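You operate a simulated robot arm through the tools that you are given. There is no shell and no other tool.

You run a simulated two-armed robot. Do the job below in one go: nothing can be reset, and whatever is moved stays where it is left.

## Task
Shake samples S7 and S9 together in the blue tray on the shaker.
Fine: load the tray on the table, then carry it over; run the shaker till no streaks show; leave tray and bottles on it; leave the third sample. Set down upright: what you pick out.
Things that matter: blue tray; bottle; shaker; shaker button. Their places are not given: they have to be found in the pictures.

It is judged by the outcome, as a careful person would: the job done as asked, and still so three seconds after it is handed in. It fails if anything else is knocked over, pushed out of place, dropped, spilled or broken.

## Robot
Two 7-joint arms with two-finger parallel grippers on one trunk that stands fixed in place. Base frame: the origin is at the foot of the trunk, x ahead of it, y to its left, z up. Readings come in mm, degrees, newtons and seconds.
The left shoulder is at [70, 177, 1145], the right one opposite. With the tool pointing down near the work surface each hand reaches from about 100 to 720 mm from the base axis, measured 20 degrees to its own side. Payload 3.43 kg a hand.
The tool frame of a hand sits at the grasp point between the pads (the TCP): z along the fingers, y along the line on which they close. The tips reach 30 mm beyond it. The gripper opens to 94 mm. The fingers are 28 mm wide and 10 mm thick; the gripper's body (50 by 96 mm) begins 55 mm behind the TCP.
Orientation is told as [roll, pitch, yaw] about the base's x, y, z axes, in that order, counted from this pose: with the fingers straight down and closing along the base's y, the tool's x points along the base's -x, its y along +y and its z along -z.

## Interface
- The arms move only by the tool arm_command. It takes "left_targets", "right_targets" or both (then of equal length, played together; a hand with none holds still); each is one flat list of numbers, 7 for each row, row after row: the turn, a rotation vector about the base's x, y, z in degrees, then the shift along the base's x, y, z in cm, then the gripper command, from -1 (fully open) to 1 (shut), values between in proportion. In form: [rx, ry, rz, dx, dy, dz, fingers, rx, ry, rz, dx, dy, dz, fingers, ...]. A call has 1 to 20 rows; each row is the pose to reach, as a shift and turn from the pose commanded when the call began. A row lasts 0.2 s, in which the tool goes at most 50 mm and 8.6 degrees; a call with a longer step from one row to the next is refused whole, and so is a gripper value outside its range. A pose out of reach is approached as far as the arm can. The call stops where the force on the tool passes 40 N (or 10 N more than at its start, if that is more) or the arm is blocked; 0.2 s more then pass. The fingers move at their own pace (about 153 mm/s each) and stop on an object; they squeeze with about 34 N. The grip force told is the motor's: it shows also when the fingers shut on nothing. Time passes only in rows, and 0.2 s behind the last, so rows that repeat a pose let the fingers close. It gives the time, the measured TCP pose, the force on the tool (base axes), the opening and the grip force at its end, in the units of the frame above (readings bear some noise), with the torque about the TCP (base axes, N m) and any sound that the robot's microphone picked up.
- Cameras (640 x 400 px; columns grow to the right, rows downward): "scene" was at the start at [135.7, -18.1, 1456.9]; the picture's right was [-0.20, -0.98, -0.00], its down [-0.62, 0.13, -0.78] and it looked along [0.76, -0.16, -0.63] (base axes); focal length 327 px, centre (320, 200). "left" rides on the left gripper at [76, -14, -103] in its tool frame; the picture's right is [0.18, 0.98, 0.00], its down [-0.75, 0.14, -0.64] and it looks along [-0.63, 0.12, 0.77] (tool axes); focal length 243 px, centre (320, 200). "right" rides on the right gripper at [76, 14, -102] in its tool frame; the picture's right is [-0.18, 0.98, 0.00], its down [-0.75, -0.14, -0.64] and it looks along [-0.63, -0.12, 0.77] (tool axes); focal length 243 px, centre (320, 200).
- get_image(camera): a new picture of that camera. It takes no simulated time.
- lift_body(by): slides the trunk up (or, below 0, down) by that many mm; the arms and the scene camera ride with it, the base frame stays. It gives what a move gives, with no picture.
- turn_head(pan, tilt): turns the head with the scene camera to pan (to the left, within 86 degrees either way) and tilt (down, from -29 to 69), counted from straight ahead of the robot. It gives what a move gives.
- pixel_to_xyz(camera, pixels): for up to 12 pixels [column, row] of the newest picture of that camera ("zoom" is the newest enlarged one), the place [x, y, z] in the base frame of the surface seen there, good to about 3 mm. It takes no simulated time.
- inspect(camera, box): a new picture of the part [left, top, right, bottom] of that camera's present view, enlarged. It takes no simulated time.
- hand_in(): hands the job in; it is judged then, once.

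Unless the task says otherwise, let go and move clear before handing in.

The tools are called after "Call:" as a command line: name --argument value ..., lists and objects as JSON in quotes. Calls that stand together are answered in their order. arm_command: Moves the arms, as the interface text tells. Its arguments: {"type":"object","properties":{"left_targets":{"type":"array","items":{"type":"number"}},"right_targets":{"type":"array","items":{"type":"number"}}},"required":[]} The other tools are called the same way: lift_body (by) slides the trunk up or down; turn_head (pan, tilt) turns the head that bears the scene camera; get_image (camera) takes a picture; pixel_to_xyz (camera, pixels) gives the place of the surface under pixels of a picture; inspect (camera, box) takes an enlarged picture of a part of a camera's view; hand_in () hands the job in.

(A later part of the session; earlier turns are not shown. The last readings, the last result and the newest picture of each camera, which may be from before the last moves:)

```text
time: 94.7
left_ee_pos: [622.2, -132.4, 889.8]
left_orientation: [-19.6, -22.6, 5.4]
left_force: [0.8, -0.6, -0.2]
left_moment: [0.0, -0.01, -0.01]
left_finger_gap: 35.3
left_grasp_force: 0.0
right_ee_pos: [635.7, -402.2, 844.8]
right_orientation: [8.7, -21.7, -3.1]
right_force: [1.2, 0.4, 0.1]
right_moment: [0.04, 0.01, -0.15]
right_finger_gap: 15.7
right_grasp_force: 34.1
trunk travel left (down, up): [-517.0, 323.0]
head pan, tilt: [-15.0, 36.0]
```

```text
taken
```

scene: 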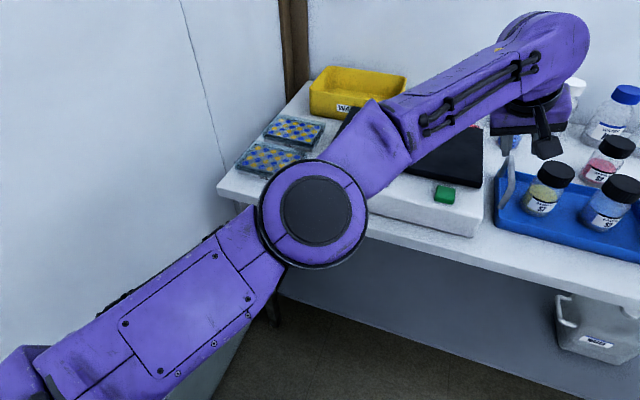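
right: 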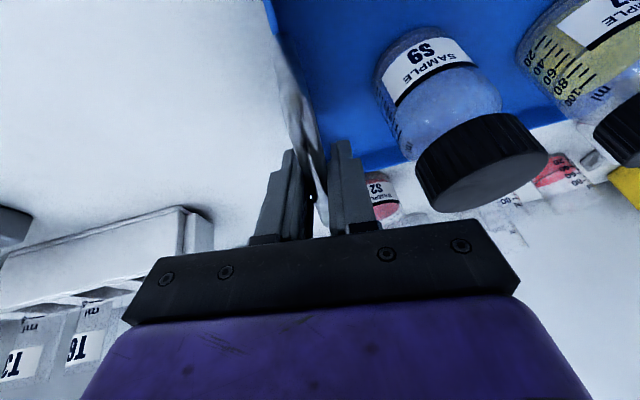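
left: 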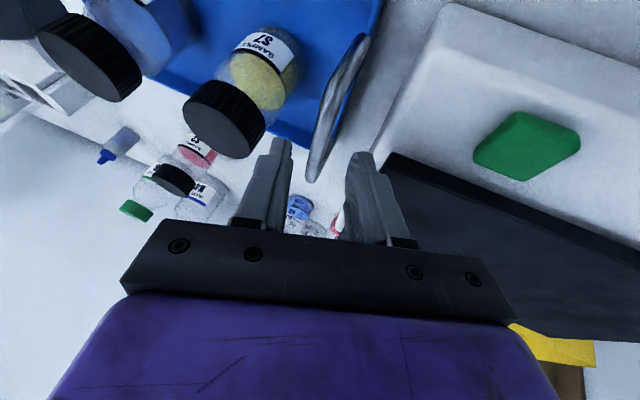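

The bar's end at (315, 170) is now centred between the left fingers. I'll advance 30 mm along the tool axis and check.

Call:
arm_command --left_targets '[0, 0, 0, 0.6, -0.45, -1.2, 0.25, 0, 0, 0, 1.3, -0.98, -2.6, 0.25, 0, 0, 0, 1.3, -0.98, -2.6, 0.25]'

Call:
get_image --camera "left"

Call:
inspect --camera "scene" --box '[270, 120, 430, 260]'

```text
time: 95.5
left_ee_pos: [636.3, -141.8, 862.6]
left_orientation: [-19.6, -22.8, 5.4]
left_force: [-0.1, -0.6, 0.4]
left_moment: [-0.03, -0.02, 0.01]
left_finger_gap: 35.3
left_grasp_force: 0.1
right_ee_pos: [635.1, -402.8, 844.7]
right_orientation: [8.6, -21.7, -3.1]
right_force: [0.8, -0.1, 0.4]
right_moment: [-0.02, -0.05, -0.13]
right_finger_gap: 15.7
right_grasp_force: 34.0
trunk travel left (down, up): [-517.0, 323.0]
head pan, tilt: [-15.0, 36.0]
```

```text
taken
```

left: 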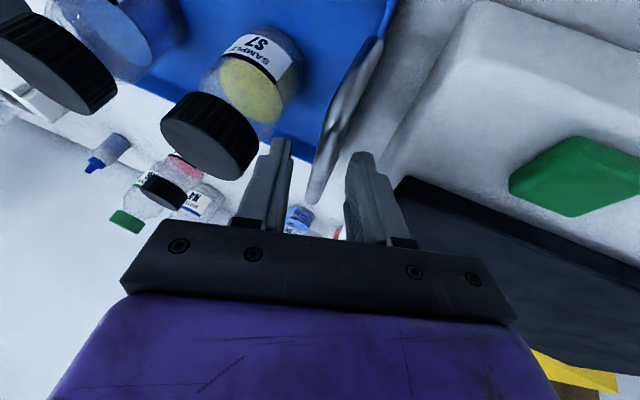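

```text
2.86 times, centred on (350, 190) of scene
```

zoom: 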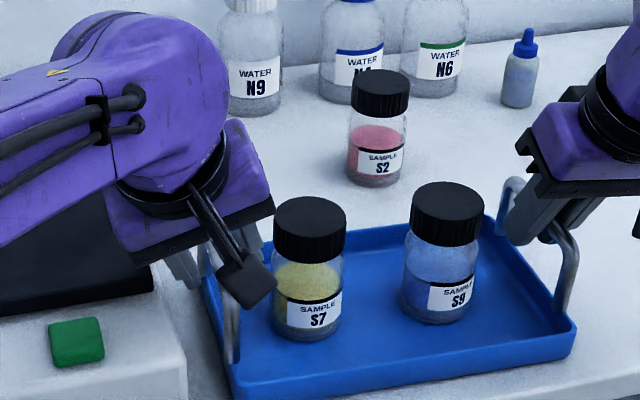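

Centred still (bar at (318, 185)). I'll advance the remaining ~24 mm and close the left gripper on the bar.

Call:
arm_command --left_targets '[0, 0, 0, 0.5, -0.4, -1, 0.25, 0, 0, 0, 0.95, -0.78, -2, 0.25, 0, 0, 0, 0.95, -0.78, -2, 0.25]'

Call:
get_image --camera "left"

```text
time: 96.3
left_ee_pos: [646.5, -150.3, 844.7]
left_orientation: [-19.6, -22.7, 5.5]
left_force: [0.0, -0.2, 0.2]
left_moment: [-0.01, 0.02, 0.04]
left_finger_gap: 35.4
left_grasp_force: 0.0
right_ee_pos: [635.5, -402.2, 844.0]
right_orientation: [8.6, -21.6, -3.1]
right_force: [0.3, -0.2, -0.2]
right_moment: [-0.01, -0.06, -0.17]
right_finger_gap: 15.8
right_grasp_force: 34.1
trunk travel left (down, up): [-517.0, 323.0]
head pan, tilt: [-15.0, 36.0]
```

```text
taken
```

left: 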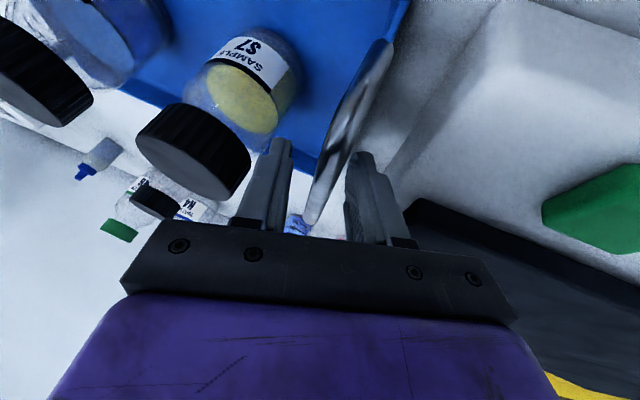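

The bar runs between the left pads. I'll close the left gripper.

Call:
arm_command --left_targets '[0, 0, 0, 0, 0, 0, 0.45, 0, 0, 0, 0, 0, 0, 0.6, 0, 0, 0, 0, 0, 0, 1, 0, 0, 0, 0, 0, 0, 1]'

Call:
get_image --camera "left"

Call:
inspect --camera "scene" --box '[270, 100, 490, 260]'

```text
time: 97.3
left_ee_pos: [646.5, -148.2, 845.0]
left_orientation: [-19.4, -22.8, 5.3]
left_force: [-0.6, 9.8, -0.7]
left_moment: [0.03, 0.11, -0.15]
left_finger_gap: 15.6
left_grasp_force: 34.1
right_ee_pos: [634.8, -403.6, 844.2]
right_orientation: [8.7, -21.8, -3.3]
right_force: [0.2, -9.5, -0.2]
right_moment: [-0.01, -0.05, -0.03]
right_finger_gap: 15.8
right_grasp_force: 34.6
trunk travel left (down, up): [-517.0, 323.0]
head pan, tilt: [-15.0, 36.0]
```

```text
taken
```

left: 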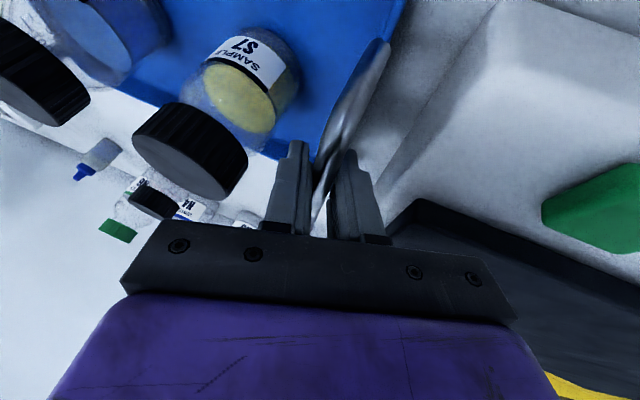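

```text
2.50 times, centred on (380, 180) of scene
```

zoom: 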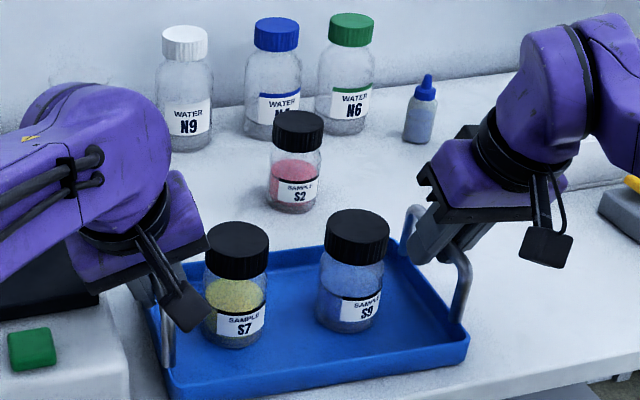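

Both handles are gripped (15.6 / 15.8 mm), with about 10 N squeezing between the hands along y. I'll relieve that by easing the left hand out 2 mm before lifting.

Call:
arm_command --left_targets '[0, 0, 0, 0, 0.1, 0, 1, 0, 0, 0, 0, 0.2, 0, 1, 0, 0, 0, 0, 0.2, 0, 1]' --right_targets '[0, 0, 0, 0, 0, 0, 1, 0, 0, 0, 0, 0, 0, 1, 0, 0, 0, 0, 0, 0, 1]'

```text
time: 98.1
left_ee_pos: [647.1, -147.2, 845.0]
left_orientation: [-19.5, -22.8, 5.4]
left_force: [0.3, 2.4, -1.3]
left_moment: [-0.01, 0.01, -0.06]
left_finger_gap: 15.5
left_grasp_force: 34.0
right_ee_pos: [635.7, -401.2, 843.2]
right_orientation: [8.5, -21.5, -3.1]
right_force: [0.8, -3.9, -1.0]
right_moment: [0.01, -0.01, -0.01]
right_finger_gap: 15.6
right_grasp_force: 34.0
trunk travel left (down, up): [-517.0, 323.0]
head pan, tilt: [-15.0, 36.0]
```

Internal force is down to a few newtons. I'll lift 20 mm with the trunk and check that the tray stays level.

Call:
lift_body --by 20

Call:
inspect --camera "scene" --box '[270, 100, 490, 260]'

```text
time: 98.8
left_ee_pos: [646.5, -147.4, 863.6]
left_orientation: [-19.6, -22.7, 5.4]
left_force: [0.3, 0.0, -3.4]
left_moment: [0.0, -0.13, 0.05]
left_finger_gap: 15.5
left_grasp_force: 34.3
right_ee_pos: [635.9, -401.9, 863.5]
right_orientation: [8.7, -21.6, -3.2]
right_force: [-0.4, 0.2, -3.5]
right_moment: [0.0, 0.16, -0.02]
right_finger_gap: 15.8
right_grasp_force: 34.3
trunk travel left (down, up): [-537.0, 303.0]
head pan, tilt: [-15.0, 36.0]
```

```text
2.50 times, centred on (380, 180) of scene
```

zoom: 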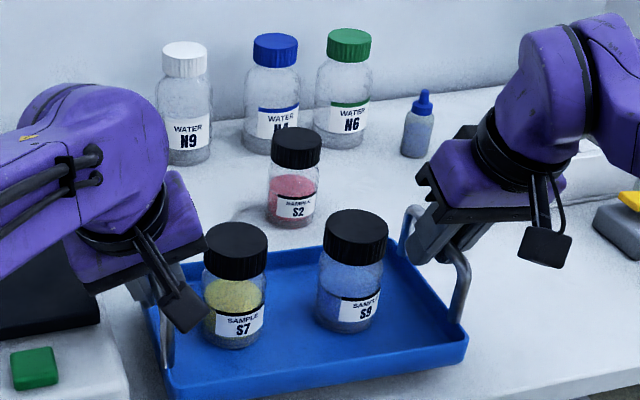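

The tray is off the table, about 3.5 N on each hand, and looks level. I'll raise it another 88 mm.

Call:
lift_body --by 88

Call:
get_image --camera "scene"

Call:
inspect --camera "scene" --box '[250, 100, 490, 270]'

```text
time: 100.0
left_ee_pos: [645.1, -146.7, 951.4]
left_orientation: [-19.7, -22.7, 5.4]
left_force: [-0.2, -4.5, -3.9]
left_moment: [-0.01, -0.04, 0.06]
left_finger_gap: 15.6
left_grasp_force: 34.1
right_ee_pos: [635.5, -401.3, 952.6]
right_orientation: [8.7, -21.5, -3.1]
right_force: [0.4, 4.0, -3.8]
right_moment: [0.05, 0.09, -0.06]
right_finger_gap: 15.5
right_grasp_force: 33.7
trunk travel left (down, up): [-625.0, 215.0]
head pan, tilt: [-15.0, 36.0]
```

```text
taken
```

scene: 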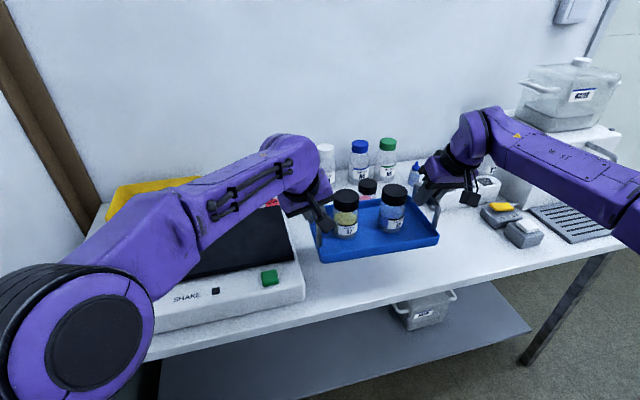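

```text
2.35 times, centred on (370, 185) of scene
```

zoom: 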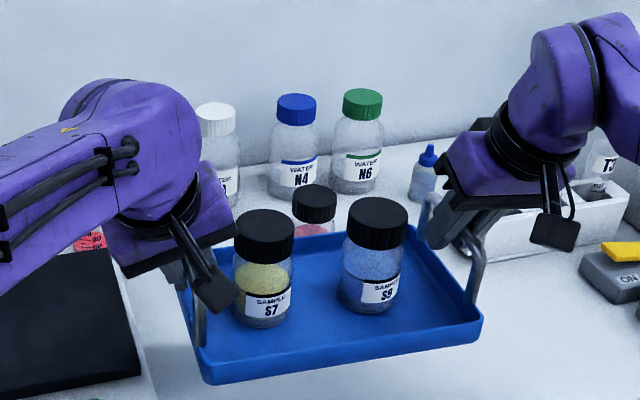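

The tray is lifted about 108 mm with both bottles upright. I'll measure its rim corners for level and the clearance over the shaker.

Call:
pixel_to_xyz --camera "zoom" --pixels '[[210, 362], [478, 320], [340, 345], [425, 232], [212, 380], [470, 338], [300, 300], [420, 290], [264, 222], [376, 210]]'

```text
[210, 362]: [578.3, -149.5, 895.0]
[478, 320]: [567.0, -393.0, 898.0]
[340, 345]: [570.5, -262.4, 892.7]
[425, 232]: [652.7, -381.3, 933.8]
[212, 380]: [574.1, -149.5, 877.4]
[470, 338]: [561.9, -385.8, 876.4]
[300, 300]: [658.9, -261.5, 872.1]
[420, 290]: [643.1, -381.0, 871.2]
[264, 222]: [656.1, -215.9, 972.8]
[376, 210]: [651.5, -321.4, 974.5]
```

The rim is level (893–898) and the tray's underside is about 22 mm above the shaker plate's height. I'll carry it in three slow stages toward the plate, both hands moving together with a slight turn to square it up; first stage: +108 mm y, +27 mm x.

Call:
arm_command --left_targets '[0, 0, 0.02, 0.08, 0.32, 0, 1, 0, 0, 0.08, 0.25, 1.08, 0, 1, 0, 0, 0.16, 0.48, 2.06, 0, 1, 0, 0, 0.23, 0.71, 3.03, 0, 1, 0, 0, 0.32, 0.96, 4.12, 0, 1, 0, 0, 0.4, 1.21, 5.2, 0, 1, 0, 0, 0.48, 1.47, 6.28, 0, 1, 0, 0, 0.56, 1.72, 7.36, 0, 1, 0, 0, 0.65, 1.97, 8.45, 0, 1, 0, 0, 0.72, 2.2, 9.42, 0, 1, 0, 0, 0.79, 2.4, 10.29, 0, 1, 0, 0, 0.83, 2.53, 10.83, 0, 1]' --right_targets '[0, 0, 0.02, 0.09, 0.32, 0, 1, 0, 0, 0.08, 0.29, 1.08, 0, 1, 0, 0, 0.16, 0.55, 2.06, 0, 1, 0, 0, 0.23, 0.81, 3.03, 0, 1, 0, 0, 0.32, 1.1, 4.12, 0, 1, 0, 0, 0.4, 1.39, 5.2, 0, 1, 0, 0, 0.48, 1.68, 6.28, 0, 1, 0, 0, 0.56, 1.97, 7.36, 0, 1, 0, 0, 0.65, 2.26, 8.45, 0, 1, 0, 0, 0.72, 2.52, 9.42, 0, 1, 0, 0, 0.79, 2.76, 10.29, 0, 1, 0, 0, 0.83, 2.9, 10.83, 0, 1]'

Call:
get_image --camera "scene"

```text
time: 102.6
left_ee_pos: [671.0, -38.8, 952.8]
left_orientation: [-19.6, -22.7, 6.2]
left_force: [-1.4, -0.1, -3.4]
left_moment: [0.02, 0.45, -0.16]
left_finger_gap: 15.5
left_grasp_force: 33.4
right_ee_pos: [665.7, -292.8, 950.2]
right_orientation: [8.7, -21.7, -2.3]
right_force: [0.6, 0.9, -3.6]
right_moment: [0.0, -0.39, -0.1]
right_finger_gap: 15.5
right_grasp_force: 33.6
trunk travel left (down, up): [-625.0, 215.0]
head pan, tilt: [-15.0, 36.0]
```

```text
taken
```

scene: 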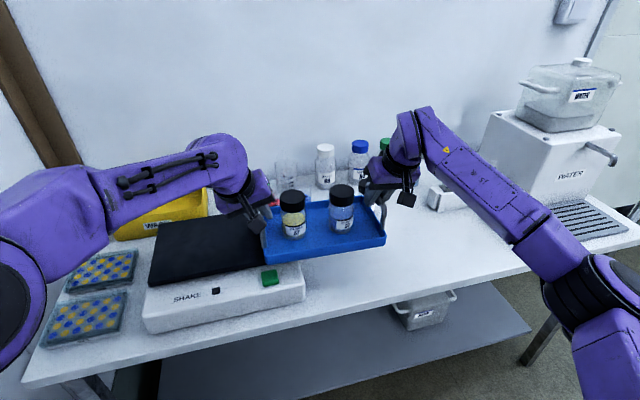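

The tray travelled well; both hands were on target, and the bottles stand. Second stage, same step.

Call:
arm_command --left_targets '[0, 0, 0.02, 0.08, 0.32, 0, 1, 0, 0, 0.08, 0.25, 1.08, 0, 1, 0, 0, 0.16, 0.48, 2.06, 0, 1, 0, 0, 0.23, 0.71, 3.03, 0, 1, 0, 0, 0.32, 0.96, 4.12, 0, 1, 0, 0, 0.4, 1.21, 5.2, 0, 1, 0, 0, 0.48, 1.47, 6.28, 0, 1, 0, 0, 0.56, 1.72, 7.36, 0, 1, 0, 0, 0.65, 1.97, 8.45, 0, 1, 0, 0, 0.72, 2.2, 9.42, 0, 1, 0, 0, 0.79, 2.4, 10.29, 0, 1, 0, 0, 0.83, 2.53, 10.83, 0, 1]' --right_targets '[0, 0, 0.02, 0.09, 0.32, 0, 1, 0, 0, 0.08, 0.29, 1.08, 0, 1, 0, 0, 0.16, 0.55, 2.06, 0, 1, 0, 0, 0.23, 0.81, 3.03, 0, 1, 0, 0, 0.32, 1.1, 4.12, 0, 1, 0, 0, 0.4, 1.39, 5.2, 0, 1, 0, 0, 0.48, 1.68, 6.28, 0, 1, 0, 0, 0.56, 1.97, 7.36, 0, 1, 0, 0, 0.65, 2.26, 8.45, 0, 1, 0, 0, 0.72, 2.52, 9.42, 0, 1, 0, 0, 0.79, 2.76, 10.29, 0, 1, 0, 0, 0.83, 2.9, 10.83, 0, 1]'

Call:
turn_head --pan 0 --tilt 38

Call:
get_image --camera "scene"

```text
time: 105.2
left_ee_pos: [695.7, 70.5, 951.8]
left_orientation: [-19.6, -22.7, 7.2]
left_force: [0.9, 10.8, -2.6]
left_moment: [-0.01, -0.56, 0.11]
left_finger_gap: 15.5
left_grasp_force: 33.6
right_ee_pos: [694.7, -184.6, 951.5]
right_orientation: [8.6, -21.7, -1.4]
right_force: [-2.2, -10.7, -2.4]
right_moment: [-0.07, 0.6, 0.2]
right_finger_gap: 15.5
right_grasp_force: 33.5
trunk travel left (down, up): [-625.0, 215.0]
head pan, tilt: [-15.0, 36.0]
```

```text
time: 106.0
left_ee_pos: [695.2, 69.5, 953.1]
left_orientation: [-19.5, -22.8, 6.9]
left_force: [0.7, 10.2, -3.1]
left_moment: [0.03, -0.29, -0.01]
left_finger_gap: 15.9
left_grasp_force: 33.8
right_ee_pos: [693.0, -185.3, 951.8]
right_orientation: [8.6, -21.6, -1.4]
right_force: [-0.6, -11.1, -3.5]
right_moment: [-0.04, 0.35, 0.14]
right_finger_gap: 15.7
right_grasp_force: 34.6
trunk travel left (down, up): [-625.0, 215.0]
head pan, tilt: [0.0, 38.0]
```

```text
taken
```

scene: 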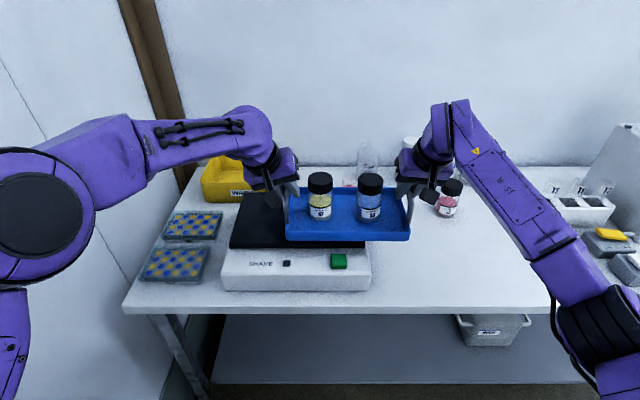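

Halfway there: tray above the shaker's right part, bottles upright, with ~11 N squeeze along y. Third stage: I'll let the hands spread by 2 mm as they go.

Call:
arm_command --left_targets '[0, 0, 0.02, 0.08, 0.42, 0, 1, 0, 0, 0.08, 0.25, 1.2, 0, 1, 0, 0, 0.16, 0.48, 2.18, 0, 1, 0, 0, 0.23, 0.71, 3.15, 0, 1, 0, 0, 0.32, 0.96, 4.24, 0, 1, 0, 0, 0.4, 1.21, 5.32, 0, 1, 0, 0, 0.48, 1.47, 6.4, 0, 1, 0, 0, 0.56, 1.72, 7.48, 0, 1, 0, 0, 0.65, 1.97, 8.57, 0, 1, 0, 0, 0.72, 2.2, 9.54, 0, 1, 0, 0, 0.79, 2.4, 10.41, 0, 1, 0, 0, 0.83, 2.53, 10.95, 0, 1]' --right_targets '[0, 0, 0.02, 0.09, 0.25, 0, 1, 0, 0, 0.08, 0.29, 1.0, 0, 1, 0, 0, 0.16, 0.55, 1.98, 0, 1, 0, 0, 0.23, 0.81, 2.95, 0, 1, 0, 0, 0.32, 1.1, 4.04, 0, 1, 0, 0, 0.4, 1.39, 5.12, 0, 1, 0, 0, 0.48, 1.68, 6.2, 0, 1, 0, 0, 0.56, 1.97, 7.28, 0, 1, 0, 0, 0.65, 2.26, 8.37, 0, 1, 0, 0, 0.72, 2.52, 9.34, 0, 1, 0, 0, 0.79, 2.76, 10.21, 0, 1, 0, 0, 0.83, 2.9, 10.75, 0, 1]'

Call:
get_image --camera "scene"

Call:
inspect --camera "scene" --box '[190, 120, 430, 300]'

```text
time: 108.6
left_ee_pos: [722.5, 179.4, 949.9]
left_orientation: [-19.7, -22.7, 7.9]
left_force: [1.0, -14.8, -3.4]
left_moment: [-0.03, -0.34, 0.28]
left_finger_gap: 15.5
left_grasp_force: 33.9
right_ee_pos: [723.1, -75.5, 951.9]
right_orientation: [8.6, -21.5, -0.5]
right_force: [-0.8, 15.6, -3.2]
right_moment: [0.02, 0.35, -0.14]
right_finger_gap: 15.4
right_grasp_force: 34.6
trunk travel left (down, up): [-625.0, 215.0]
head pan, tilt: [0.0, 38.0]
```

```text
taken
```

scene: 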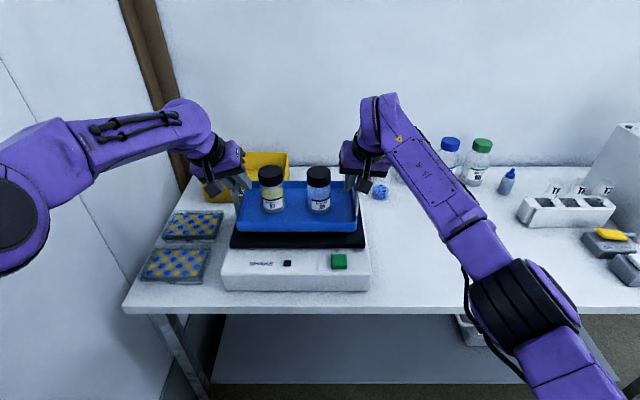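

```text
2.22 times, centred on (310, 210) of scene
```

zoom: 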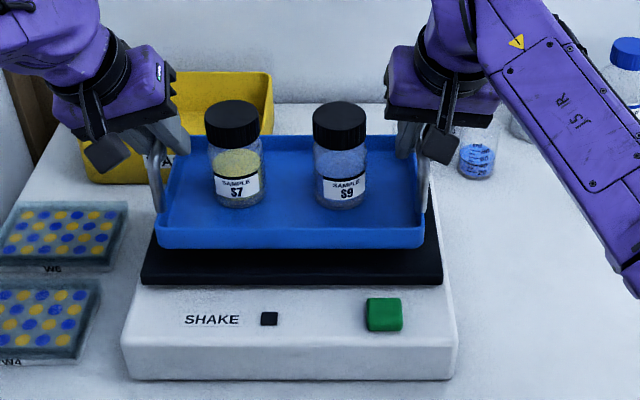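

The tray is over the plate; forces show ~15 N stretch now, which I'll relieve by 1.2 mm on each hand. Then I'll check the tray's alignment over the plate.

Call:
arm_command --left_targets '[0, 0, 0, 0, -0.12, 0, 1, 0, 0, 0, 0, -0.12, 0, 1]' --right_targets '[0, 0, 0, 0, 0.12, 0, 1, 0, 0, 0, 0, 0.12, 0, 1]'

Call:
inspect --camera "scene" --box '[190, 120, 430, 300]'

Call:
pixel_to_xyz --camera "zoom" --pixels '[[158, 232], [426, 230], [290, 232], [165, 145], [422, 150], [145, 260], [440, 262], [290, 262], [152, 180], [424, 180], [270, 138], [290, 240]]'

```text
time: 109.2
left_ee_pos: [722.0, 178.0, 951.6]
left_orientation: [-19.5, -22.7, 7.8]
left_force: [1.4, -9.4, -3.5]
left_moment: [0.02, -0.59, 0.31]
left_finger_gap: 15.4
left_grasp_force: 34.2
right_ee_pos: [723.7, -76.3, 951.2]
right_orientation: [8.6, -21.6, -0.6]
right_force: [-1.6, 9.6, -3.0]
right_moment: [0.04, 0.61, 0.02]
right_finger_gap: 15.6
right_grasp_force: 34.2
trunk travel left (down, up): [-625.0, 215.0]
head pan, tilt: [0.0, 38.0]
```

```text
2.22 times, centred on (310, 210) of scene
```

zoom: 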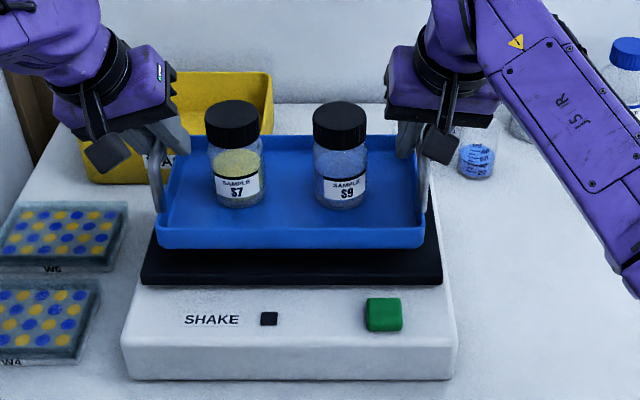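

```text
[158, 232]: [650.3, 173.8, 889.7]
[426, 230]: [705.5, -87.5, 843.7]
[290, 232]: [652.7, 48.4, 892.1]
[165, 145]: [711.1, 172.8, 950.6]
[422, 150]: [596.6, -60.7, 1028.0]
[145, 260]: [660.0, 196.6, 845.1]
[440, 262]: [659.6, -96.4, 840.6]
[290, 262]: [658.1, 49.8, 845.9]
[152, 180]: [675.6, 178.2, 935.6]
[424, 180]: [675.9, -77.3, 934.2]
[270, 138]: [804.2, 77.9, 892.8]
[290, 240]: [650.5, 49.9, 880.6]
```

The tray is centred (front edge x≈651, back ≈806, handles y 178 / −77) with its base about 19 mm above the plate. I'll lower the trunk 14 mm, then settle with small arm steps.

Call:
lift_body --by -14

Call:
arm_command --left_targets '[0, 0, 0, 0, 0, -0.1, 1, 0, 0, 0, 0, 0, -0.2, 1, 0, 0, 0, 0, 0, -0.3, 1]' --right_targets '[0, 0, 0, 0, 0, -0.1, 1, 0, 0, 0, 0, 0, -0.2, 1, 0, 0, 0, 0, 0, -0.3, 1]'

Call:
inspect --camera "scene" --box '[190, 120, 430, 300]'

```text
time: 109.8
left_ee_pos: [721.9, 179.7, 937.0]
left_orientation: [-19.5, -22.7, 7.9]
left_force: [0.2, -5.9, -3.0]
left_moment: [-0.02, -0.33, 0.11]
left_finger_gap: 15.5
left_grasp_force: 34.9
right_ee_pos: [724.1, -76.8, 938.1]
right_orientation: [8.5, -21.7, -0.6]
right_force: [-1.2, 6.3, -4.1]
right_moment: [0.01, 0.31, -0.06]
right_finger_gap: 15.7
right_grasp_force: 33.8
trunk travel left (down, up): [-611.0, 229.0]
head pan, tilt: [0.0, 38.0]
```

```text
time: 110.6
left_ee_pos: [722.3, 178.5, 933.8]
left_orientation: [-19.5, -22.6, 7.8]
left_force: [-0.1, -4.1, -3.2]
left_moment: [0.05, 0.06, 0.0]
left_finger_gap: 15.3
left_grasp_force: 33.5
right_ee_pos: [723.8, -76.4, 934.6]
right_orientation: [8.5, -21.8, -0.6]
right_force: [-0.1, 3.9, -3.5]
right_moment: [0.05, -0.04, -0.08]
right_finger_gap: 15.7
right_grasp_force: 33.6
trunk travel left (down, up): [-611.0, 229.0]
head pan, tilt: [0.0, 38.0]
```

```text
2.22 times, centred on (310, 210) of scene
```

zoom: 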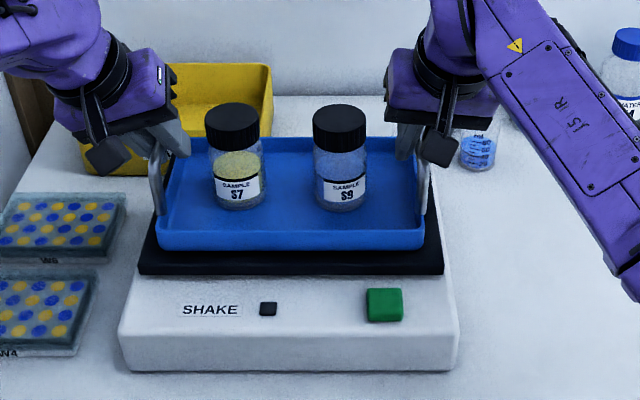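

Still carried (−3.3 N each) at grip height 934; contact should come near 930. I'll lower 3 mm more.

Call:
arm_command --left_targets '[0, 0, 0, 0, 0, -0.1, 1, 0, 0, 0, 0, 0, -0.2, 1, 0, 0, 0, 0, 0, -0.3, 1]' --right_targets '[0, 0, 0, 0, 0, -0.1, 1, 0, 0, 0, 0, 0, -0.2, 1, 0, 0, 0, 0, 0, -0.3, 1]'

```text
time: 111.4
left_ee_pos: [722.8, 178.6, 932.0]
left_orientation: [-19.5, -22.7, 7.9]
left_force: [-0.4, 1.7, -1.9]
left_moment: [-0.03, 0.48, -0.2]
left_finger_gap: 15.6
left_grasp_force: 34.2
right_ee_pos: [725.0, -76.3, 931.9]
right_orientation: [8.6, -21.7, -0.7]
right_force: [1.7, -1.3, -3.7]
right_moment: [-0.04, -0.4, -0.08]
right_finger_gap: 15.8
right_grasp_force: 34.3
trunk travel left (down, up): [-611.0, 229.0]
head pan, tilt: [0.0, 38.0]
```

Call:
arm_command --left_targets '[0, 0, 0, 0, 0, -0.1, 1, 0, 0, 0, 0, 0, -0.2, 1, 0, 0, 0, 0, 0, -0.2, 1]' --right_targets '[0, 0, 0, 0, 0, -0.1, 1, 0, 0, 0, 0, 0, -0.2, 1, 0, 0, 0, 0, 0, -0.2, 1]'

Call:
inspect --camera "scene" --box '[220, 190, 400, 290]'

```text
time: 112.2
left_ee_pos: [722.8, 178.0, 930.0]
left_orientation: [-19.7, -22.7, 7.9]
left_force: [-0.2, 4.2, -2.4]
left_moment: [0.01, 0.13, -0.1]
left_finger_gap: 15.6
left_grasp_force: 33.8
right_ee_pos: [723.6, -77.1, 930.3]
right_orientation: [8.6, -21.6, -0.7]
right_force: [0.2, -5.2, -3.5]
right_moment: [0.03, -0.08, 0.01]
right_finger_gap: 15.6
right_grasp_force: 34.5
trunk travel left (down, up): [-611.0, 229.0]
head pan, tilt: [0.0, 38.0]
```

```text
3.56 times, centred on (310, 240) of scene
```

zoom: 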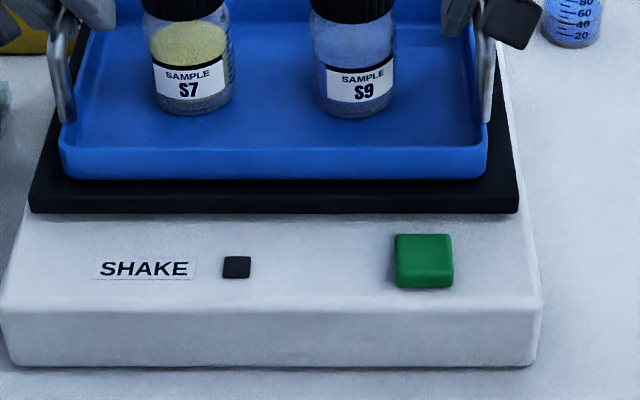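

Nearly on the plate (still −2.4/−3.5 N). I'll go down another 2 mm.

Call:
arm_command --left_targets '[0, 0, 0, 0, 0, -0.07, 1, 0, 0, 0, 0, 0, -0.14, 1, 0, 0, 0, 0, 0, -0.2, 1]' --right_targets '[0, 0, 0, 0, 0, -0.07, 1, 0, 0, 0, 0, 0, -0.14, 1, 0, 0, 0, 0, 0, -0.2, 1]'

```text
time: 113.0
left_ee_pos: [722.7, 179.3, 927.8]
left_orientation: [-19.7, -22.9, 8.0]
left_force: [2.0, 7.5, 1.3]
left_moment: [-0.03, -0.24, 0.02]
left_finger_gap: 15.8
left_grasp_force: 33.9
right_ee_pos: [723.5, -76.2, 927.9]
right_orientation: [8.4, -21.6, -0.7]
right_force: [-0.4, -7.6, -2.3]
right_moment: [-0.09, -0.25, 0.05]
right_finger_gap: 15.5
right_grasp_force: 33.9
trunk travel left (down, up): [-611.0, 229.0]
head pan, tilt: [0.0, 38.0]
```

The left side has touched (+1.3 N); the right still carries 2.3 N. I'll lower the right 1.5 mm and the left 0.5 mm, easing the sideways squeeze.

Call:
arm_command --left_targets '[0, 0, 0, 0, 0.05, -0.03, 1, 0, 0, 0, 0, 0.08, -0.05, 1, 0, 0, 0, 0, 0.08, -0.05, 1]' --right_targets '[0, 0, 0, 0, -0.05, -0.07, 1, 0, 0, 0, 0, -0.08, -0.15, 1, 0, 0, 0, 0, -0.08, -0.15, 1]'

Call:
inspect --camera "scene" --box '[220, 160, 400, 290]'

```text
time: 113.8
left_ee_pos: [721.4, 178.0, 928.3]
left_orientation: [-19.8, -22.8, 7.8]
left_force: [9.0, -2.0, 4.8]
left_moment: [0.01, -0.5, 0.21]
left_finger_gap: 15.5
left_grasp_force: 34.0
right_ee_pos: [723.3, -76.9, 928.6]
right_orientation: [8.6, -21.8, -0.7]
right_force: [1.9, 0.6, 3.9]
right_moment: [-0.01, -0.3, -0.09]
right_finger_gap: 15.7
right_grasp_force: 33.6
trunk travel left (down, up): [-611.0, 229.0]
head pan, tilt: [0.0, 38.0]
```

```text
3.08 times, centred on (310, 225) of scene
```

zoom: 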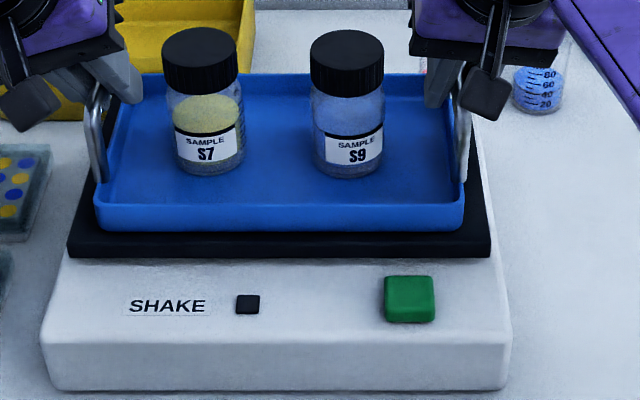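

Both hands now feel the plate's support (+4.8 / +3.9 N), so the tray rests on it. I'll open both grippers gently.

Call:
arm_command --left_targets '[0, 0, 0, 0, 0, 0.02, 0.6, 0, 0, 0, 0, 0, 0.02, 0.4, 0, 0, 0, 0, 0, 0.02, 0.25, 0, 0, 0, 0, 0, 0.02, 0.25]' --right_targets '[0, 0, 0, 0, 0, 0.02, 0.6, 0, 0, 0, 0, 0, 0.02, 0.4, 0, 0, 0, 0, 0, 0.02, 0.2, 0, 0, 0, 0, 0, 0.02, 0.2]'

Call:
get_image --camera "left"

Call:
get_image --camera "right"

Call:
inspect --camera "scene" --box '[190, 120, 430, 300]'

```text
time: 114.8
left_ee_pos: [719.8, 179.6, 927.9]
left_orientation: [-19.6, -22.8, 7.9]
left_force: [-0.6, 0.2, 0.4]
left_moment: [0.01, 0.01, -0.02]
left_finger_gap: 35.6
left_grasp_force: 0.1
right_ee_pos: [723.0, -75.4, 926.8]
right_orientation: [8.5, -21.7, -0.7]
right_force: [0.0, 0.1, 0.4]
right_moment: [-0.02, 0.0, 0.0]
right_finger_gap: 37.9
right_grasp_force: 0.1
trunk travel left (down, up): [-611.0, 229.0]
head pan, tilt: [0.0, 38.0]
```

```text
taken
```

left: 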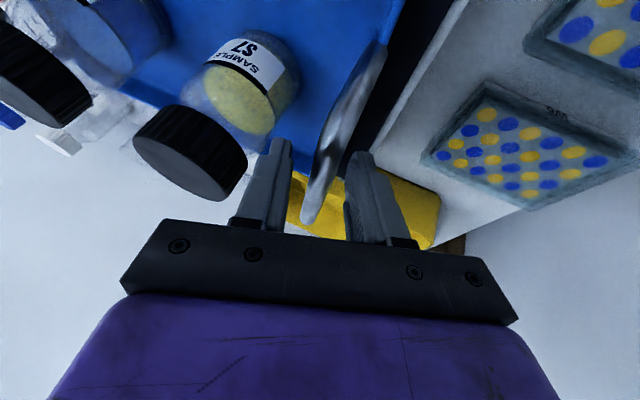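

```text
taken
```

right: 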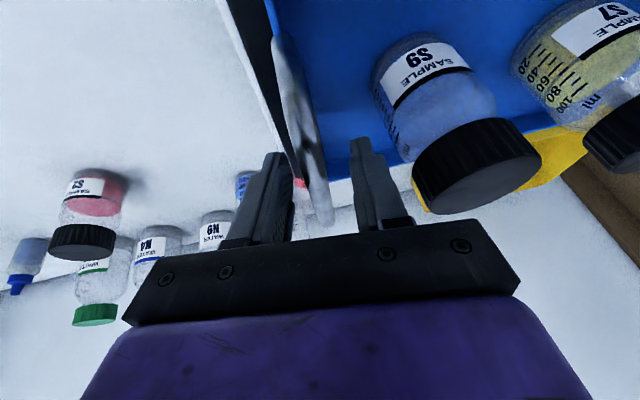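

```text
2.22 times, centred on (310, 210) of scene
```

zoom: 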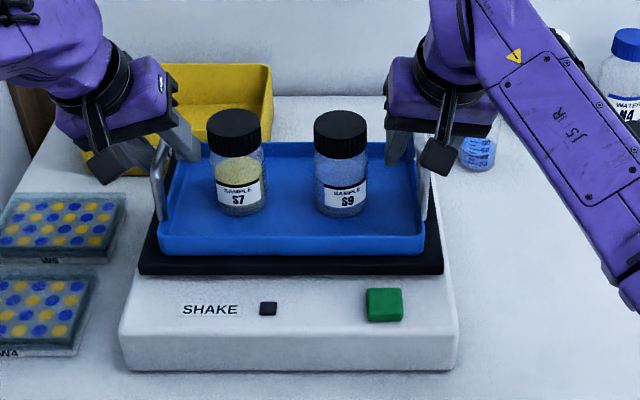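

Both grippers are open around the bars and the tray stays put. I'll withdraw both hands along their own tool axes by 80 mm.

Call:
arm_command --left_targets '[0, 0, 0, -0.4, 0.28, 0.87, 0.25, 0, 0, 0, -1.2, 0.85, 2.6, 0.25, 0, 0, 0, -2.04, 1.41, 4.35, 0.25, 0, 0, 0, -2.85, 1.97, 6.1, 0.25, 0, 0, 0, -3.3, 2.25, 7.5, 0.25]' --right_targets '[0, 0, 0, -0.37, -0.14, 0.92, 0.2, 0, 0, 0, -1.1, -0.43, 2.75, 0.2, 0, 0, 0, -1.85, -0.72, 4.6, 0.2, 0, 0, 0, -2.6, -1.0, 6.4, 0.2, 0, 0, 0, -3.0, -1.2, 7.5, 0.2]'

Call:
get_image --camera "scene"

Call:
inspect --camera "scene" --box '[190, 120, 430, 300]'

```text
time: 116.0
left_ee_pos: [687.7, 202.0, 1003.0]
left_orientation: [-19.6, -22.7, 7.9]
left_force: [0.9, 0.1, 0.5]
left_moment: [0.0, -0.02, -0.03]
left_finger_gap: 35.3
left_grasp_force: 0.2
right_ee_pos: [690.8, -89.2, 1004.3]
right_orientation: [8.6, -21.7, -0.6]
right_force: [-0.1, 0.0, 0.1]
right_moment: [0.02, -0.01, -0.04]
right_finger_gap: 37.6
right_grasp_force: 0.1
trunk travel left (down, up): [-611.0, 229.0]
head pan, tilt: [0.0, 38.0]
```

```text
taken
```

scene: 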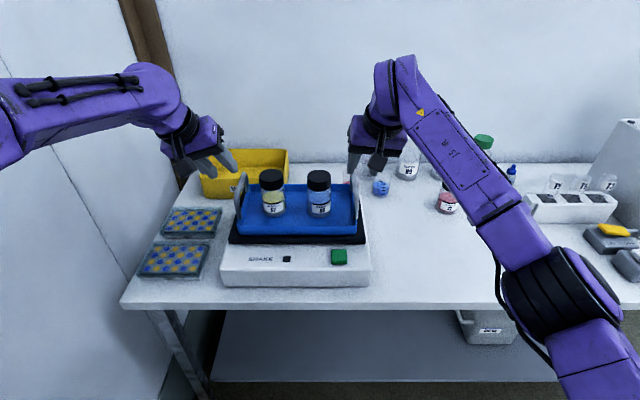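

```text
2.22 times, centred on (310, 210) of scene
```

zoom: 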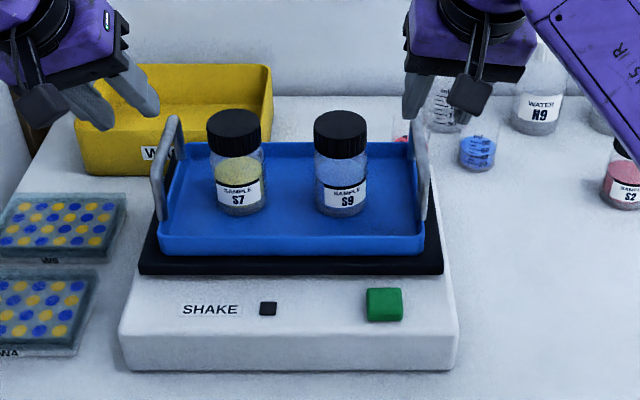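

Tray and bottles stand well on the plate and both hands are clear. I'll look closely at the bottles' contents before starting, to know what the streaks look like.

Call:
inspect --camera "scene" --box '[255, 160, 345, 220]'

Call:
inspect --camera "scene" --box '[270, 240, 370, 290]'

Call:
pixel_to_xyz --camera "zoom" --pixels '[[440, 85], [420, 75], [475, 75], [440, 60], [440, 110], [110, 120], [440, 130], [300, 120]]'

```text
6.67 times, centred on (300, 190) of scene
```

zoom: 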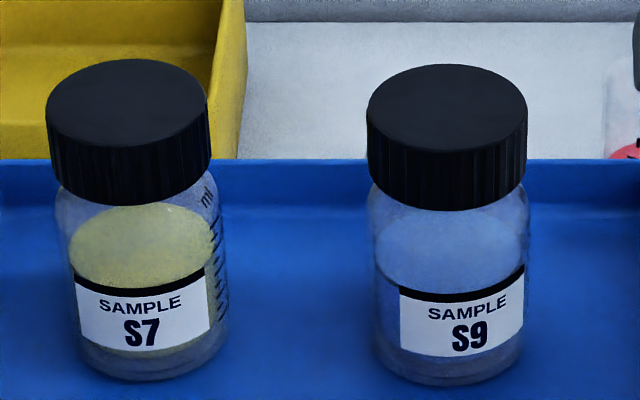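

```text
6.40 times, centred on (320, 265) of scene
```

zoom: 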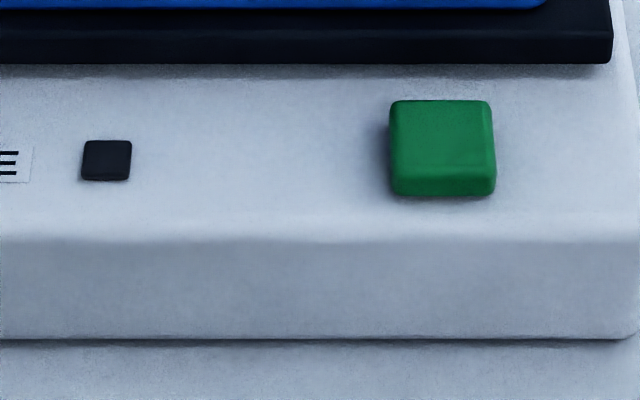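

```text
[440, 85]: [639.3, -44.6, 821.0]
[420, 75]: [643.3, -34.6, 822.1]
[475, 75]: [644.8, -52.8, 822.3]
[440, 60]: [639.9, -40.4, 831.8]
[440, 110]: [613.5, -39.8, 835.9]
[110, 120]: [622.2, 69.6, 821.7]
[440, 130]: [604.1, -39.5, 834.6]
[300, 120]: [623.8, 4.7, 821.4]
```

The button's top is at about (602, −41, 837) and the contents show a grainy mix. I'll turn the right hand straight down with fingers shut above the button at (602, −41, 930), and draw the left hand back out of the way.

Call:
arm_command --right_targets '[-1.6, 4.2, -0.16, -2.5, 1.3, 0, 0.5, -3.3, 8.5, -0.33, -5, 2.6, 0, 1, -5, 12.9, -0.5, -7.4, 4, -1.5, 1, -6.7, 17.4, -0.66, -8.9, 4.8, -3.5, 1, -8.36, 21.8, -0.83, -8.9, 4.8, -5.5, 1, -8.36, 21.8, -0.83, -8.9, 4.8, -7.4, 1, -8.36, 21.8, -0.83, -8.9, 4.8, -7.4, 1]' --left_targets '[0, 0, 0, -1.5, 0.3, 1, 0.25, 0, 0, 0, -3, 0.6, 2, 0.25, 0, 0, 0, -5, 1, 3, 0.25, 0, 0, 0, -7, 1.4, 4, 0.25, 0, 0, 0, -9, 1.8, 4, 0.25, 0, 0, 0, -10, 2, 4, 0.25, 0, 0, 0, -10, 2, 4, 0.25]'

Call:
get_image --camera "scene"

Call:
get_image --camera "right"

```text
time: 117.6
left_ee_pos: [588.4, 221.5, 1042.6]
left_orientation: [-19.5, -22.8, 8.0]
left_force: [-0.5, 0.7, 0.9]
left_moment: [0.0, -0.01, 0.01]
left_finger_gap: 35.4
left_grasp_force: 0.2
right_ee_pos: [604.2, -39.4, 929.2]
right_orientation: [0.0, 0.1, 0.2]
right_force: [-1.3, 0.5, -0.5]
right_moment: [-0.02, -0.03, 0.03]
right_finger_gap: 0.0
right_grasp_force: 32.5
trunk travel left (down, up): [-611.0, 229.0]
head pan, tilt: [0.0, 38.0]
```

```text
taken
```

scene: 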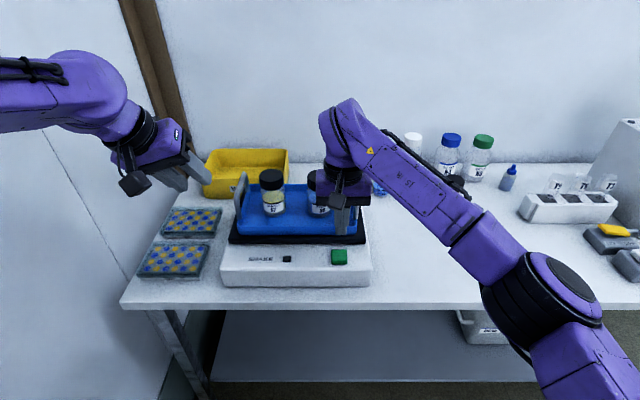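

```text
taken
```

right: 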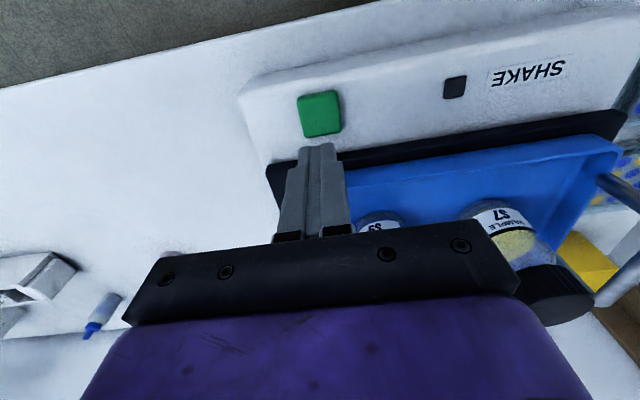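

The shut fingertips are above the green button (at (320, 115) in the hand view). I'll confirm the button's centre from this camera and then lower.

Call:
pixel_to_xyz --camera "right" --pixels '[[320, 115], [302, 100], [338, 95], [306, 134], [340, 130], [320, 145], [455, 88]]'

```text
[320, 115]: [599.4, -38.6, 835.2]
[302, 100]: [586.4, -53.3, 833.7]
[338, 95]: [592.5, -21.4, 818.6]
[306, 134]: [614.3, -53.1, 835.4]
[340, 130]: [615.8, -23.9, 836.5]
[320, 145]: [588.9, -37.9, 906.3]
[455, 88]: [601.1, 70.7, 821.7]
```

The button centre is (600.5, −38.5), top z≈836. I'll lower to about 8 mm above it.

Call:
arm_command --right_targets '[0, 0, 0, -0.15, 0.05, -1.5, 1, 0, 0, 0, -0.3, 0.1, -3, 1, 0, 0, 0, -0.3, 0.1, -4.5, 1, 0, 0, 0, -0.3, 0.1, -5.4, 1, 0, 0, 0, -0.3, 0.1, -5.4, 1]'

Call:
inspect --camera "scene" --box '[230, 150, 400, 290]'

```text
time: 118.8
left_ee_pos: [588.6, 221.1, 1043.1]
left_orientation: [-19.6, -22.8, 7.9]
left_force: [1.4, -0.1, -0.4]
left_moment: [-0.02, 0.04, 0.01]
left_finger_gap: 35.2
left_grasp_force: 0.0
right_ee_pos: [599.3, -39.3, 874.3]
right_orientation: [0.0, 0.1, 0.2]
right_force: [0.0, 0.2, 0.2]
right_moment: [0.0, 0.03, 0.0]
right_finger_gap: 0.1
right_grasp_force: 32.6
trunk travel left (down, up): [-611.0, 229.0]
head pan, tilt: [0.0, 38.0]
```

```text
2.86 times, centred on (315, 220) of scene
```

zoom: 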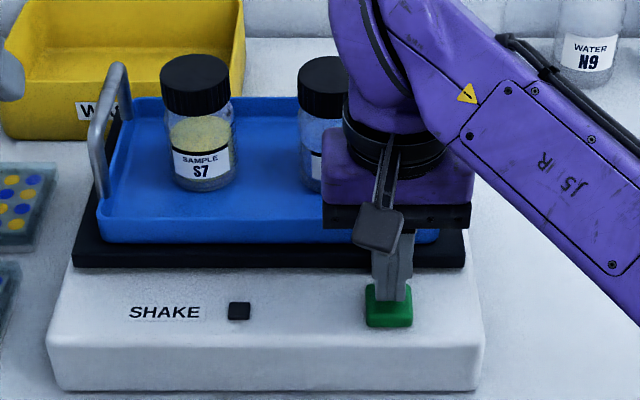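

The fingertips are just above the button. I'll press down in small steps (to about 5 mm past contact) and watch the force and sound.

Call:
arm_command --right_targets '[0, 0, 0, 0.1, 0, -0.5, 1, 0, 0, 0, 0.1, 0, -0.8, 1, 0, 0, 0, 0.1, 0, -1.0, 1, 0, 0, 0, 0.1, 0, -1.15, 1, 0, 0, 0, 0.1, 0, -1.3, 1]'

Call:
inspect --camera "scene" --box '[230, 150, 400, 290]'

```text
time: 120.0
left_ee_pos: [588.6, 222.1, 1043.2]
left_orientation: [-19.6, -22.8, 7.9]
left_force: [0.7, -0.4, 0.0]
left_moment: [0.0, -0.01, 0.01]
left_finger_gap: 35.2
left_grasp_force: 0.2
right_ee_pos: [601.0, -38.0, 861.5]
right_orientation: [0.0, 0.2, 0.2]
right_force: [-1.1, 0.4, 2.8]
right_moment: [0.01, 0.0, -0.03]
right_finger_gap: 0.0
right_grasp_force: 32.6
trunk travel left (down, up): [-611.0, 229.0]
head pan, tilt: [0.0, 38.0]
heard: click
```

```text
2.86 times, centred on (315, 220) of scene
```

zoom: 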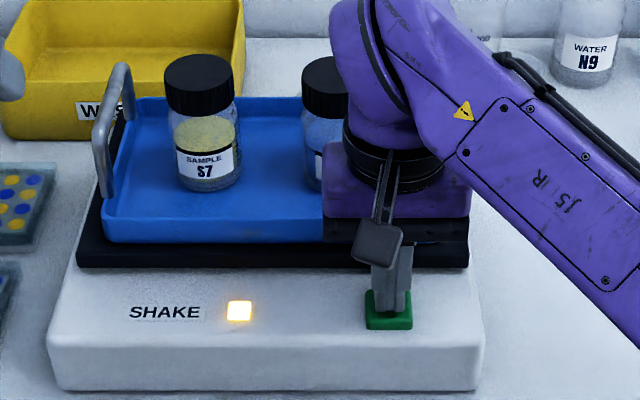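

A click was heard and the lamp at (239, 310) is lit; the plate has begun to move. I'll lift the finger clear of the button.

Call:
arm_command --right_targets '[0, 0, 0, 0, 0, 1, 1, 0, 0, 0, 0, 0, 3, 1, 0, 0, 0, -1, 0, 5, 1, 0, 0, 0, -2, -1, 8, 1]'

Call:
inspect --camera "scene" --box '[210, 140, 400, 290]'

Call:
get_image --camera "scene"

```text
time: 121.0
left_ee_pos: [587.9, 219.3, 1043.6]
left_orientation: [-19.6, -22.8, 8.0]
left_force: [-0.7, -0.4, -0.1]
left_moment: [0.0, 0.01, 0.02]
left_finger_gap: 35.3
left_grasp_force: 0.1
right_ee_pos: [580.2, -50.2, 942.3]
right_orientation: [-0.1, 0.1, 0.3]
right_force: [0.1, 0.2, 0.3]
right_moment: [0.01, -0.02, -0.02]
right_finger_gap: 0.1
right_grasp_force: 33.5
trunk travel left (down, up): [-611.0, 229.0]
head pan, tilt: [0.0, 38.0]
```

```text
2.67 times, centred on (305, 215) of scene
```

zoom: 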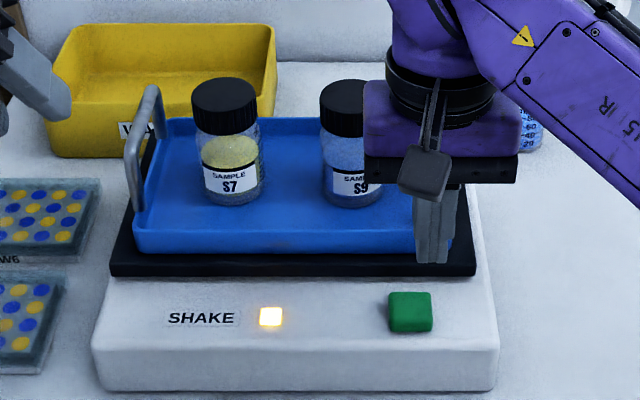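

```text
taken
```

scene: 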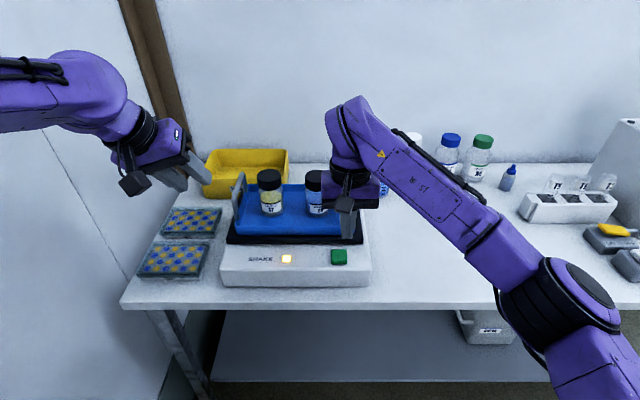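

The lamp is lit and the plate shakes. I'll move the right hand aside to see both bottles while it runs.

Call:
arm_command --right_targets '[0, 0, 0, -1, -3, 1, 1, 0, 0, 0, -2, -7, 2, 1, 0, 0, 0, -3, -11, 3, 1, 0, 0, 0, -4, -15, 4, 1]'

Call:
inspect --camera "scene" --box '[240, 160, 360, 235]'

Call:
get_image --camera "scene"

```text
time: 122.0
left_ee_pos: [588.0, 219.7, 1044.2]
left_orientation: [-19.5, -22.7, 7.8]
left_force: [-0.3, -0.5, 0.3]
left_moment: [0.01, 0.02, 0.01]
left_finger_gap: 35.0
left_grasp_force: 0.1
right_ee_pos: [537.8, -202.7, 982.3]
right_orientation: [0.1, 0.1, 0.2]
right_force: [0.2, -0.4, -0.3]
right_moment: [0.03, -0.04, 0.03]
right_finger_gap: 0.0
right_grasp_force: 33.4
trunk travel left (down, up): [-611.0, 229.0]
head pan, tilt: [0.0, 38.0]
```

```text
5.33 times, centred on (300, 198) of scene
```

zoom: 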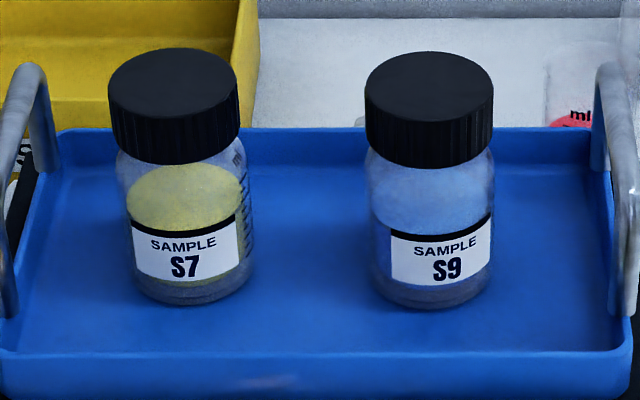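

```text
taken
```

scene: 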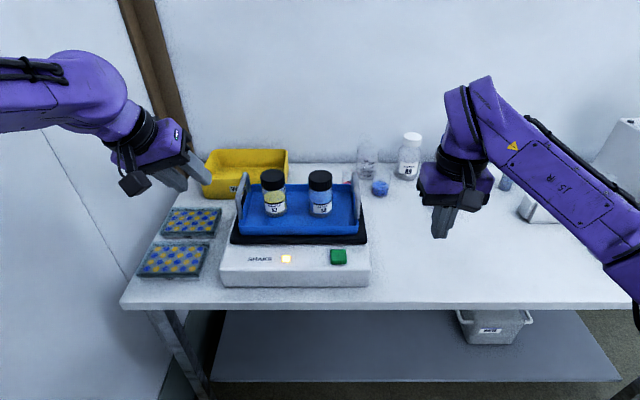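

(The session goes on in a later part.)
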